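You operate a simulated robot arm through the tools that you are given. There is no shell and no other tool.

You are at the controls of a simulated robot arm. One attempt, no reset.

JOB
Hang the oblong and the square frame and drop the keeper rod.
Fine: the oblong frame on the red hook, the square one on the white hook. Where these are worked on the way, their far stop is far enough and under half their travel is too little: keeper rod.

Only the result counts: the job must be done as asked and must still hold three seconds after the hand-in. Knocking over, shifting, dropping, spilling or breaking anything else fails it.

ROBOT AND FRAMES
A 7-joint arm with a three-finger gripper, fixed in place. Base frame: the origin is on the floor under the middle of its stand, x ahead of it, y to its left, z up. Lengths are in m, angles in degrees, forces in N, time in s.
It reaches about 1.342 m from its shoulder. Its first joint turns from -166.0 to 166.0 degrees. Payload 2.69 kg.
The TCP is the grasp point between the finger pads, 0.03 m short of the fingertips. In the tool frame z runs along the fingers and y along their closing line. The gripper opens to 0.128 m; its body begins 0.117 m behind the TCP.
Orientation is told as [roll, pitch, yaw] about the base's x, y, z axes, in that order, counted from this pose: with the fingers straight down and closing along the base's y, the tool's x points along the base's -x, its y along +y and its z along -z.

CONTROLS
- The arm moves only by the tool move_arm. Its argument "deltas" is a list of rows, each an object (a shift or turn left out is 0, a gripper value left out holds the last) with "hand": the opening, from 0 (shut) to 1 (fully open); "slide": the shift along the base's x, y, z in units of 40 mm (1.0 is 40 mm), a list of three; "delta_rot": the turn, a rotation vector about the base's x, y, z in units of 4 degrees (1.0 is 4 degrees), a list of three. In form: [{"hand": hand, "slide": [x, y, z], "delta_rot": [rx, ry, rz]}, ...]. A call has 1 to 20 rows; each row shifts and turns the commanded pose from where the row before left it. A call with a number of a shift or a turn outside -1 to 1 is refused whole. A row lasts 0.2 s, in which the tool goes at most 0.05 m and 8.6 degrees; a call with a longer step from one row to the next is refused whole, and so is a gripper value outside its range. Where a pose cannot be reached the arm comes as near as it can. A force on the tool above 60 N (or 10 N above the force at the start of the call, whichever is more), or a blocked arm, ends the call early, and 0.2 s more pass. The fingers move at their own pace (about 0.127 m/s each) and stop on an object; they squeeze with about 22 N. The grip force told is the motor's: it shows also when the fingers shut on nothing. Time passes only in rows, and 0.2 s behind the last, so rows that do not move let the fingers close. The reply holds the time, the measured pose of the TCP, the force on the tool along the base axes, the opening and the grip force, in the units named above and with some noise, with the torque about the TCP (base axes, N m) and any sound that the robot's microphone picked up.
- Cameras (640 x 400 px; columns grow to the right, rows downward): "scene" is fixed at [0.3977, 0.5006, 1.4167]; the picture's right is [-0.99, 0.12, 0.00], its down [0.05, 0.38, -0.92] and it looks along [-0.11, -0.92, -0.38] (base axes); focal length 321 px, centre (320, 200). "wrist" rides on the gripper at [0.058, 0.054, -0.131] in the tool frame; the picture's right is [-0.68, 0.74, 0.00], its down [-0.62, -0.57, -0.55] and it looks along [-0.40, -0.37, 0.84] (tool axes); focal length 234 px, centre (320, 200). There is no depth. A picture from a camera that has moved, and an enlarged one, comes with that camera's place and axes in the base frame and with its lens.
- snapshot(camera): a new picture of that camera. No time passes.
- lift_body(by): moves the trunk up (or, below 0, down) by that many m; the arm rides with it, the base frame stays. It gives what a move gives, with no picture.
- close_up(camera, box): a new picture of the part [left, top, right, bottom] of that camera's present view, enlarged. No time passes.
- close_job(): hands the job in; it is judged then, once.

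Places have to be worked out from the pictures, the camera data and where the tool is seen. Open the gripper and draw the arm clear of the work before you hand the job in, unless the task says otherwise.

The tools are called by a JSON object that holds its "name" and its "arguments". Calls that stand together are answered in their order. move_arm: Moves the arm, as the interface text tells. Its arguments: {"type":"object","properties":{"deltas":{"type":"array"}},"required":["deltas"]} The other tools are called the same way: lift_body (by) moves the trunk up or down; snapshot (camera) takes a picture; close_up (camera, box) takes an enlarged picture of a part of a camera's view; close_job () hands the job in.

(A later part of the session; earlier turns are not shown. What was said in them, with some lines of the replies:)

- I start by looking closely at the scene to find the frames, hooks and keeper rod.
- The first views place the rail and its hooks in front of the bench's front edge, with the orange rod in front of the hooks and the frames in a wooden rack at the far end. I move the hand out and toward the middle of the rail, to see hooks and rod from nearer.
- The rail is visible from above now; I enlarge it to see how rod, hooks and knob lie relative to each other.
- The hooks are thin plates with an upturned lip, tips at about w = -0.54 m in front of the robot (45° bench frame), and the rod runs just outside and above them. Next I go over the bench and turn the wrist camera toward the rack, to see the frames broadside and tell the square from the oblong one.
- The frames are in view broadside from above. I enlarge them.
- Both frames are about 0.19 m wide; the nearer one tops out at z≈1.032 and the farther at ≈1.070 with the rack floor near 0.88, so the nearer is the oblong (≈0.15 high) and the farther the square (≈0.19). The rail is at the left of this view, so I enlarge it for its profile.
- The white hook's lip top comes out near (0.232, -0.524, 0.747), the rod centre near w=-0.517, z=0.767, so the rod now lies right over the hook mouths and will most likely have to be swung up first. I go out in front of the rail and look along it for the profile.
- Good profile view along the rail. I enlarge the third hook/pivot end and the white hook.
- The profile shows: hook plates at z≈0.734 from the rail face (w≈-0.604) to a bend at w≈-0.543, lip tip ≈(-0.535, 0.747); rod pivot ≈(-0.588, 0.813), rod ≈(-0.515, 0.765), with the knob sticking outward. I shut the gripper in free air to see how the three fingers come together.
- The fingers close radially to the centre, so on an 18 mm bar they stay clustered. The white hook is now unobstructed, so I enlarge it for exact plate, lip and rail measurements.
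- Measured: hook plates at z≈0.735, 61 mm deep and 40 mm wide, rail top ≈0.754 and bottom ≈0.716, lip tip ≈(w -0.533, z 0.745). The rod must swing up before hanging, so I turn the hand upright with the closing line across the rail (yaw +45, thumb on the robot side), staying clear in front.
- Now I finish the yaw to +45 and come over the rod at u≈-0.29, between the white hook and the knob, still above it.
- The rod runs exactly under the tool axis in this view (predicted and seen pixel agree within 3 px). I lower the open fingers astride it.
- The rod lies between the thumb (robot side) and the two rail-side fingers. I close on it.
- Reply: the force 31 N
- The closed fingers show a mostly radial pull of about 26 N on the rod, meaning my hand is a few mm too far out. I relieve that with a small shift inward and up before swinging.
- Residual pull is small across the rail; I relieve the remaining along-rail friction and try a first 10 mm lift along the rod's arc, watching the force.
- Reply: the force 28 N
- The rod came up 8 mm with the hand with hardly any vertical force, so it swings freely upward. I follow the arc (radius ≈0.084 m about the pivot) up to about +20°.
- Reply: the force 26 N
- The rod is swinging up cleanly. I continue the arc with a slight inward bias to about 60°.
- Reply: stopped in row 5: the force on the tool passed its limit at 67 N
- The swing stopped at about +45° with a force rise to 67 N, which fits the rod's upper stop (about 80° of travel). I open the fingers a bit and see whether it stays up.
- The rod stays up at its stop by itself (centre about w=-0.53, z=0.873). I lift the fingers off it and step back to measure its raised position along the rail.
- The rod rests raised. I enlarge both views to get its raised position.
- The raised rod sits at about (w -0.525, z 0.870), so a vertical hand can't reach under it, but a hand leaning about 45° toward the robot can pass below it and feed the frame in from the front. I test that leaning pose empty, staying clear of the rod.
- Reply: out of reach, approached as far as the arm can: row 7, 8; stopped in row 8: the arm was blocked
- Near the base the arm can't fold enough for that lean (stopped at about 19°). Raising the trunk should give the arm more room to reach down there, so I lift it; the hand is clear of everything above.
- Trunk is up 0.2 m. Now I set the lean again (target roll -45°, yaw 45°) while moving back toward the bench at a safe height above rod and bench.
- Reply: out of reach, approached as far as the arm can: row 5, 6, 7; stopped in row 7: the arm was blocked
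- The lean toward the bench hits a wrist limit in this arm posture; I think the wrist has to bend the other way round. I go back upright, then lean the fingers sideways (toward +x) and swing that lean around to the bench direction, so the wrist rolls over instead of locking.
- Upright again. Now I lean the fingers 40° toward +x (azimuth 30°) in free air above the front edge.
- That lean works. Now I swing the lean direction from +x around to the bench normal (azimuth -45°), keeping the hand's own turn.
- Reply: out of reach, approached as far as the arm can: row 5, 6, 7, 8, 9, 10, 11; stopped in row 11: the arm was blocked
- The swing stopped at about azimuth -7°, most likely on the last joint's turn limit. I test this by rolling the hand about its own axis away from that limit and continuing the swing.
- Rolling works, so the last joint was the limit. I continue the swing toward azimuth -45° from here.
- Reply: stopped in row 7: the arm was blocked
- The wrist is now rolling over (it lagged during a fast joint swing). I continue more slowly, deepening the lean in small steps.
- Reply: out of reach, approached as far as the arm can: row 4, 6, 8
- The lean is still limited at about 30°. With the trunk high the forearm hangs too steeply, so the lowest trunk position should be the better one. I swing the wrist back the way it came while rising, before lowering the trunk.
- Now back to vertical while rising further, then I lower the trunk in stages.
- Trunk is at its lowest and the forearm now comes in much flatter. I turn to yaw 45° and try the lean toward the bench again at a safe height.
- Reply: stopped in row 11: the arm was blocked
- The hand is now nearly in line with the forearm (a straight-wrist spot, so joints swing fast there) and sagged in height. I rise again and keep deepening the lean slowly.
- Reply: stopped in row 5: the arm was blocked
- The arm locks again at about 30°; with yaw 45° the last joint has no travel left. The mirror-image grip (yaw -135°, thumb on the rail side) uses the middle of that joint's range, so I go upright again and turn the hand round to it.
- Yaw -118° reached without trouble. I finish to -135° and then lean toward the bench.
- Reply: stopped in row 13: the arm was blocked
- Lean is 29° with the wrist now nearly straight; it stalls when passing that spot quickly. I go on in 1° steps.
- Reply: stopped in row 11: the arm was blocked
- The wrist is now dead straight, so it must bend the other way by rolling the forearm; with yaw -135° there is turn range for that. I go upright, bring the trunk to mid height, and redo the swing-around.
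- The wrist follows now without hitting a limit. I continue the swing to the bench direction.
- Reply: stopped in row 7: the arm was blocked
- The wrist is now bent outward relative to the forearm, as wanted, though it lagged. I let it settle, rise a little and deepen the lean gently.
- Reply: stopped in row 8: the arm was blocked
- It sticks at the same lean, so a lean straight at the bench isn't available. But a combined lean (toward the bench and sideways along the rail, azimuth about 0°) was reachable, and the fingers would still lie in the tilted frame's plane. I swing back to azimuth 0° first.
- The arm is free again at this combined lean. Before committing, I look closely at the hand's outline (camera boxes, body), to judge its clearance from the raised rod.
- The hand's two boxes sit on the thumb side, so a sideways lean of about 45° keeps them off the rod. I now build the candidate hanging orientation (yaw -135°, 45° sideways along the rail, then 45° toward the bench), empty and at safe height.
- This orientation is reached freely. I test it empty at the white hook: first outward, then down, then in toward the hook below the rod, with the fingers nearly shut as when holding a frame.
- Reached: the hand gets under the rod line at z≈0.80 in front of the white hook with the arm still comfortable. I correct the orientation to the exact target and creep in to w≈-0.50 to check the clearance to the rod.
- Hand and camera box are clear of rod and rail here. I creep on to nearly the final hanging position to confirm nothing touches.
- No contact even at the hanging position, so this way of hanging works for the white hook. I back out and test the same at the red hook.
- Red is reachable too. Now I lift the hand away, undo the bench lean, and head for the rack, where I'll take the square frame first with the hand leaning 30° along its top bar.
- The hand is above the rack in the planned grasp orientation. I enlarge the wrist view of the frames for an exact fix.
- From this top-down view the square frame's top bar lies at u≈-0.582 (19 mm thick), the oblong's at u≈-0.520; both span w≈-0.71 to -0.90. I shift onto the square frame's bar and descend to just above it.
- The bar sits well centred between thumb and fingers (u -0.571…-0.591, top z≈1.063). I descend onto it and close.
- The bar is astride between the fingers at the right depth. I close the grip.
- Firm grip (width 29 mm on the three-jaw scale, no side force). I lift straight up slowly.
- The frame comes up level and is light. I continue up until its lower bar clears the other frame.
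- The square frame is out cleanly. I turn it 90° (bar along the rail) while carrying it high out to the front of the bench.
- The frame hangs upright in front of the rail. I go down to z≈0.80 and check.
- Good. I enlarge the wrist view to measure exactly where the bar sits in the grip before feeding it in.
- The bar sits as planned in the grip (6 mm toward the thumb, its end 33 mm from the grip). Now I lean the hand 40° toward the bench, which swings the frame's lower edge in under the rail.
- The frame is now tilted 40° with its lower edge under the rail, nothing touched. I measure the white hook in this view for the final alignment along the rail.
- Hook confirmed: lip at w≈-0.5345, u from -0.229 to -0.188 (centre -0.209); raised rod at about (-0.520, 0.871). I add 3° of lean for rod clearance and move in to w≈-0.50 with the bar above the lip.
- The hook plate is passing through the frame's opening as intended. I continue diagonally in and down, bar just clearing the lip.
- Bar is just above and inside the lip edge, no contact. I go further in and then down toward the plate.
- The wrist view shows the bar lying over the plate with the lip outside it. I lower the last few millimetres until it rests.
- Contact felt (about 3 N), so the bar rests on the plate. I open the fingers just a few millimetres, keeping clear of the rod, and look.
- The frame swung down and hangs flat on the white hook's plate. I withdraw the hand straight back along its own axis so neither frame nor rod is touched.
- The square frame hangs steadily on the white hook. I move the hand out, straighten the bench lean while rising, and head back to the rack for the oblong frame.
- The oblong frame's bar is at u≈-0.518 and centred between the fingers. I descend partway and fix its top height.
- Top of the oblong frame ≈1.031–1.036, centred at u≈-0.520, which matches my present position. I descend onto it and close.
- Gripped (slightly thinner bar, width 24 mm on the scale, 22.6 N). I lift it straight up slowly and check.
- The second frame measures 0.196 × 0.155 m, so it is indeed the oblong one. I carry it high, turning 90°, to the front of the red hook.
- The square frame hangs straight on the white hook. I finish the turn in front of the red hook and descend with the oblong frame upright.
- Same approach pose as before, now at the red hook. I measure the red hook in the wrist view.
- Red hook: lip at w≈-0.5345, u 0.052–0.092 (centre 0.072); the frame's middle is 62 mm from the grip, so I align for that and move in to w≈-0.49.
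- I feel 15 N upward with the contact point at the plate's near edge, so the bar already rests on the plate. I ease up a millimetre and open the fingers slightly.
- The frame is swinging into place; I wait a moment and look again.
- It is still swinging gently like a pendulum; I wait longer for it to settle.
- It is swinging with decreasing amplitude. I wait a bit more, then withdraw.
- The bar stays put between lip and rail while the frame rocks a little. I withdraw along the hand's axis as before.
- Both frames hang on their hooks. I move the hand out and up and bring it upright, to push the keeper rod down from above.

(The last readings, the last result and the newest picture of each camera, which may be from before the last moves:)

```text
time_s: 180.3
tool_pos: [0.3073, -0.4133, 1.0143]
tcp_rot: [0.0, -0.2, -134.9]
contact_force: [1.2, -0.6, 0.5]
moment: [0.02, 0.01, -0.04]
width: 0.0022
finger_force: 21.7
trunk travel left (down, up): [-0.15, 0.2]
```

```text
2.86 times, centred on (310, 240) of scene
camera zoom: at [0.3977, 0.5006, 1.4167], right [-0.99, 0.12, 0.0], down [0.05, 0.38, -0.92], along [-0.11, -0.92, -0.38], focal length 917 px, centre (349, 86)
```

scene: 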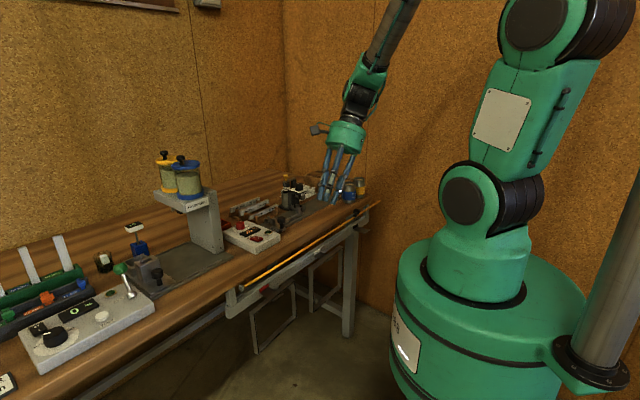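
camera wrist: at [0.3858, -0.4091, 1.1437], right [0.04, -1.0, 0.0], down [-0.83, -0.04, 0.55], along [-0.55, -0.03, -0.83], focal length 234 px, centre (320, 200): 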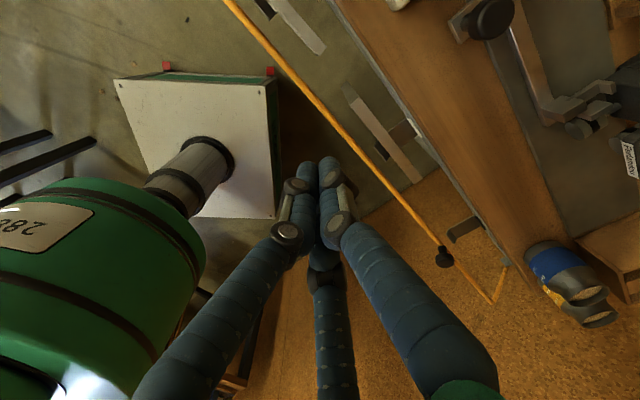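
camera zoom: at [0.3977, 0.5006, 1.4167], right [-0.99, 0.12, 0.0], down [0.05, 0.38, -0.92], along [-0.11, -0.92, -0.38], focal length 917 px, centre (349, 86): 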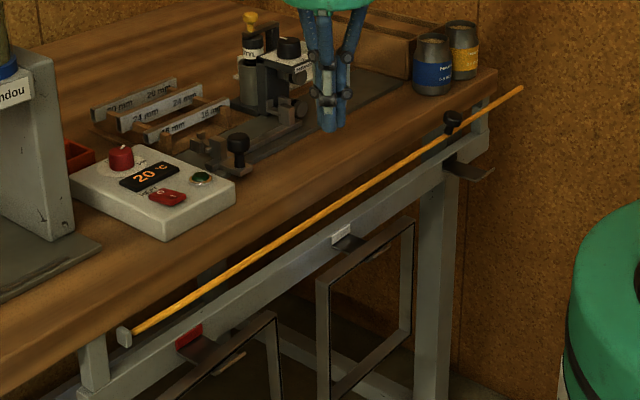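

The rod runs at w≈-0.523, z≈0.871 below the shut fingertips, at a spot between the two frames. I lower onto it from above.

{"name": "move_arm", "arguments": {"deltas": [{"slide": [0.11, -0.11, -1]}, {"slide": [0.11, -0.11, -1]}, {"slide": [0, 0, -0.4]}, {"delta_rot": [0, 0, 0]}]}}

{"name": "close_up", "arguments": {"camera": "wrist", "box": [250, 80, 400, 220]}}

{"name": "close_up", "arguments": {"camera": "scene", "box": [270, 180, 370, 260]}}

```text
time_s: 181.3
tool_pos: [0.3137, -0.4217, 0.9188]
tcp_rot: [-0.1, -0.2, -134.9]
contact_force: [0.7, 0.3, 0.5]
moment: [0.01, -0.01, 0.0]
width: 0.002
finger_force: 21.9
trunk travel left (down, up): [-0.15, 0.2]
```

```text
2.86 times, centred on (325, 150) of wrist
camera zoom: at [0.3936, -0.4181, 1.0486], right [0.04, -1.0, 0.0], down [-0.83, -0.04, 0.55], along [-0.55, -0.02, -0.83], focal length 669 px, centre (306, 343)
```

zoom: 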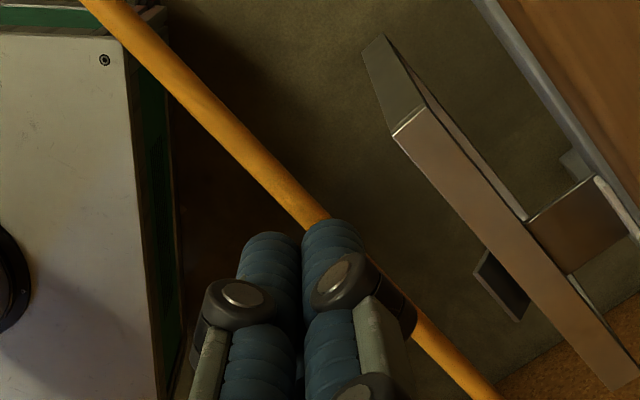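

```text
5.00 times, centred on (320, 220) of scene
camera zoom: at [0.3977, 0.5006, 1.4167], right [-0.99, 0.12, 0.0], down [0.05, 0.38, -0.92], along [-0.11, -0.92, -0.38], focal length 1604 px, centre (320, 100)
```

zoom: 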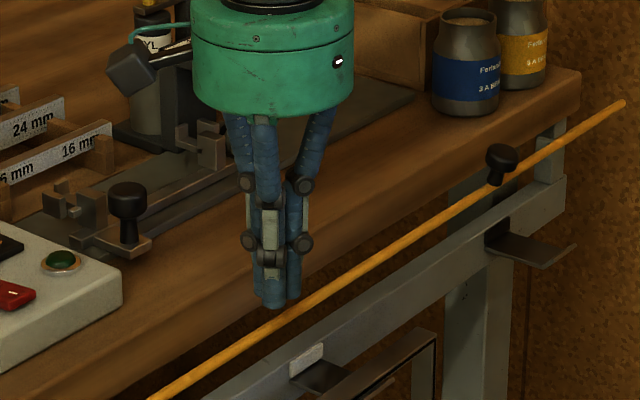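

The thumb tip is right over the rod. I press down and follow its arc outward and down for the first part.

{"name": "move_arm", "arguments": {"deltas": [{"slide": [0, 0, -0.34]}, {"slide": [-0.099, 0.099, -0.195]}, {"slide": [-0.111, 0.111, -0.208]}, {"slide": [-0.092, 0.092, -0.26]}, {"delta_rot": [0, 0, 0]}]}}

{"name": "close_up", "arguments": {"camera": "scene", "box": [220, 180, 400, 310]}}

{"name": "close_up", "arguments": {"camera": "wrist", "box": [250, 80, 400, 220]}}

```text
time_s: 182.5
tool_pos: [0.3025, -0.4091, 0.878]
tcp_rot: [0.0, -0.3, -135.0]
contact_force: [-0.2, 0.1, -0.1]
moment: [0.02, -0.02, -0.02]
width: 0.0021
finger_force: 21.9
trunk travel left (down, up): [-0.15, 0.2]
```

```text
3.08 times, centred on (310, 245) of scene
camera zoom: at [0.3977, 0.5006, 1.4167], right [-0.99, 0.12, 0.0], down [0.05, 0.38, -0.92], along [-0.11, -0.92, -0.38], focal length 987 px, centre (351, 62)
```

zoom: 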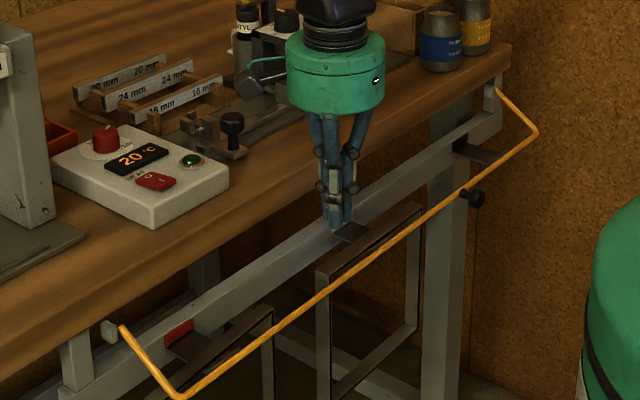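

```text
2.86 times, centred on (325, 150) of wrist
camera zoom: at [0.3814, -0.4058, 1.0078], right [0.04, -1.0, 0.0], down [-0.83, -0.04, 0.55], along [-0.55, -0.02, -0.83], focal length 669 px, centre (306, 343)
```

zoom: 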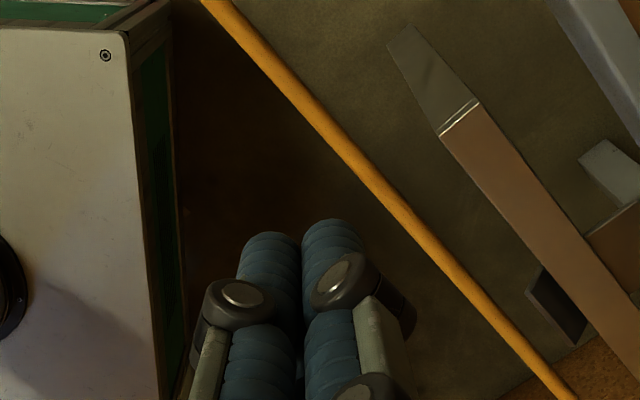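

The rod swung down by itself onto its lower stop, matching its original position within a pixel. I raise the hand clear and open it.

{"name": "move_arm", "arguments": {"deltas": [{"slide": [0, 0, 0.9]}, {"slide": [0, 0, 1]}, {"slide": [0, 0, 1]}, {"slide": [0, 0, 1]}, {"slide": [0, 0, 1]}, {"slide": [0, 0, 1]}, {"slide": [-0.5, 0.5, 0.5], "hand": 1}, {"slide": [-0.6, 0.6, 0.3]}, {"slide": [-0.6, 0.6, 0]}, {"delta_rot": [0, 0, 0]}, {"delta_rot": [0, 0, 0]}]}}

{"name": "snapshot", "arguments": {"camera": "scene"}}

{"name": "close_up", "arguments": {"camera": "scene", "box": [220, 200, 400, 320]}}

{"name": "snapshot", "arguments": {"camera": "wrist"}}

```text
time_s: 184.9
tool_pos: [0.2345, -0.3419, 1.1449]
tcp_rot: [-0.1, -0.1, -135.0]
contact_force: [-0.8, -0.3, -0.4]
moment: [0.04, -0.04, 0.01]
width: 0.1282
finger_force: 0.1
trunk travel left (down, up): [-0.15, 0.2]
```

```text
taken
```

scene: 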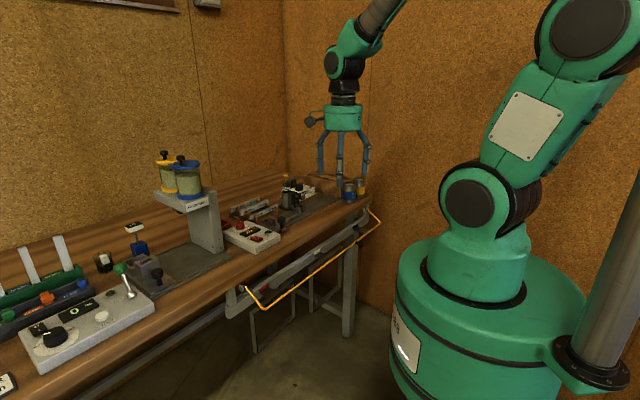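

```text
3.33 times, centred on (310, 260) of scene
camera zoom: at [0.3977, 0.5006, 1.4167], right [-0.99, 0.12, 0.0], down [0.05, 0.38, -0.92], along [-0.11, -0.92, -0.38], focal length 1070 px, centre (353, 0)
```

zoom: 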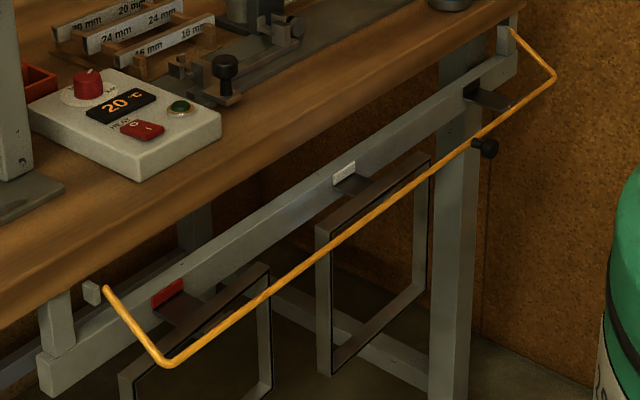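

```text
taken
camera wrist: at [0.3142, -0.3375, 1.2754], right [0.04, -1.0, 0.0], down [-0.83, -0.04, 0.55], along [-0.55, -0.02, -0.83], focal length 234 px, centre (320, 200)
```

wrist: 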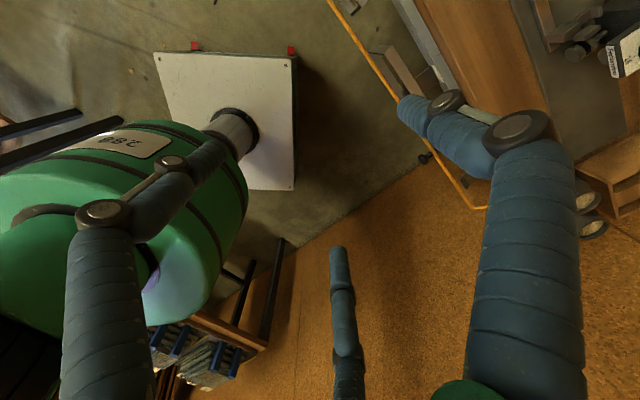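

Rod down, both frames hanging. I check the two hooks in close-up once more.

{"name": "close_up", "arguments": {"camera": "scene", "box": [240, 260, 310, 320]}}

{"name": "close_up", "arguments": {"camera": "scene", "box": [300, 225, 370, 285]}}

{"name": "close_up", "arguments": {"camera": "scene", "box": [210, 150, 400, 260]}}

```text
6.67 times, centred on (275, 290) of scene
camera zoom: at [0.3977, 0.5006, 1.4167], right [-0.99, 0.12, 0.0], down [0.05, 0.38, -0.92], along [-0.11, -0.92, -0.38], focal length 2139 px, centre (620, -400)
```

zoom: 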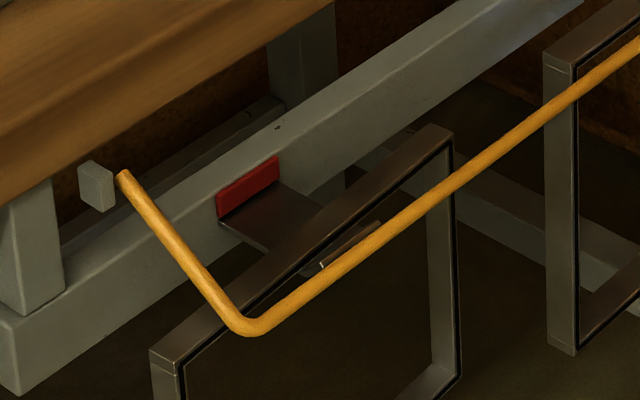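

```text
6.67 times, centred on (335, 255) of scene
camera zoom: at [0.3977, 0.5006, 1.4167], right [-0.99, 0.12, 0.0], down [0.05, 0.38, -0.92], along [-0.11, -0.92, -0.38], focal length 2139 px, centre (220, -167)
```

zoom: 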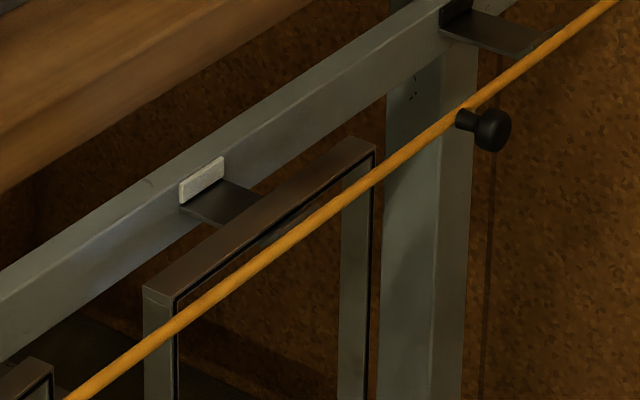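

```text
3.37 times, centred on (305, 205) of scene
camera zoom: at [0.3977, 0.5006, 1.4167], right [-0.99, 0.12, 0.0], down [0.05, 0.38, -0.92], along [-0.11, -0.92, -0.38], focal length 1081 px, centre (370, 183)
```

zoom: 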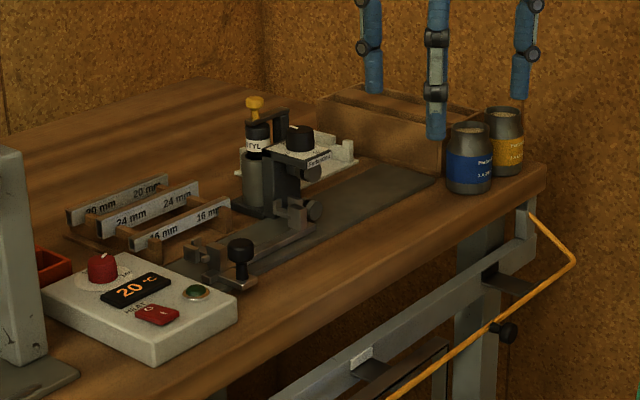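

Both bars lie behind their lips, the rod is at its lower stop, and rack, cans and the rest are undisturbed. I draw the arm a little farther off and let everything settle.

{"name": "move_arm", "arguments": {"deltas": [{"slide": [-0.3, 0.3, 0.8]}, {"slide": [-0.3, 0.3, 0.8]}, {"slide": [0, 0, 0.8]}, {"delta_rot": [0, 0, 0]}, {"delta_rot": [0, 0, 0]}, {"delta_rot": [0, 0, 0]}, {"delta_rot": [0, 0, 0]}, {"delta_rot": [0, 0, 0]}, {"delta_rot": [0, 0, 0]}, {"delta_rot": [0, 0, 0]}, {"delta_rot": [0, 0, 0]}, {"delta_rot": [0, 0, 0]}]}}

{"name": "close_up", "arguments": {"camera": "scene", "box": [220, 200, 400, 320]}}

{"name": "snapshot", "arguments": {"camera": "scene"}}

```text
time_s: 187.5
tool_pos: [0.2114, -0.3147, 1.2294]
tcp_rot: [-1.6, 0.3, -135.0]
contact_force: [0.1, -0.4, 0.4]
moment: [0.0, -0.02, -0.03]
width: 0.128
finger_force: 0.1
trunk travel left (down, up): [-0.15, 0.2]
```

```text
3.33 times, centred on (310, 260) of scene
camera zoom: at [0.3977, 0.5006, 1.4167], right [-0.99, 0.12, 0.0], down [0.05, 0.38, -0.92], along [-0.11, -0.92, -0.38], focal length 1070 px, centre (353, 0)
```

zoom: 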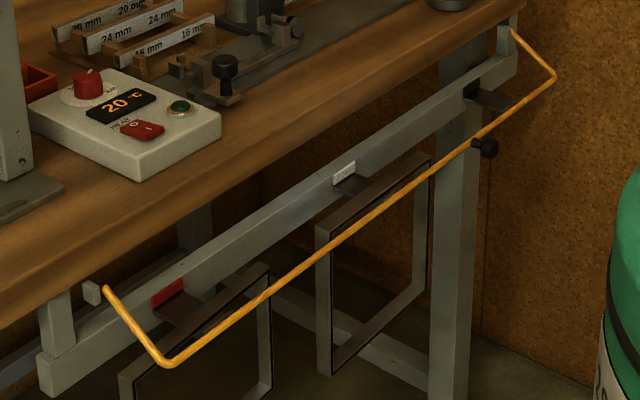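

```text
taken
```

scene: 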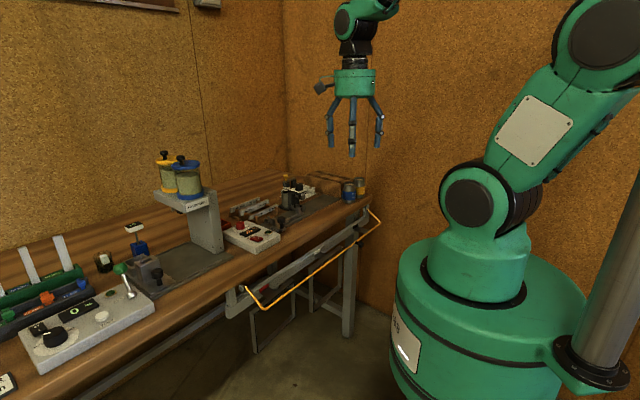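

Nothing has moved in the last seconds. The oblong frame hangs on the red hook, the square one on the white hook, and the keeper rod is down at its stop. The gripper is open and the arm is clear, so I hand the job in.

{"name": "close_job", "arguments": {}}

```text
The job is handed in.
```

I handed the job in with everything in place. The verdict hasn't come back, so I can't say it passed.

- **Frames:** the oblong frame (about 0.196 × 0.155 m) hangs on the red hook and the square one on the white hook. Both top bars lie behind the hook lips. In the last pictures, about 2.5 s apart, neither frame was moving.
- **Keeper rod:** at the start it lay across the hook mouths, so I swung it up to its upper stop to hang the frames. I started it down with the fingers and it fell the rest of the way. It now rests at its lower stop, where it was at the start.
- **Surroundings:** in the last pictures I saw nothing else shifted or knocked over. The gripper is open and the arm is clear of the work.

I took the rod's starting position to be its dropped position. It fell back to that same spot when let go, which supports that.
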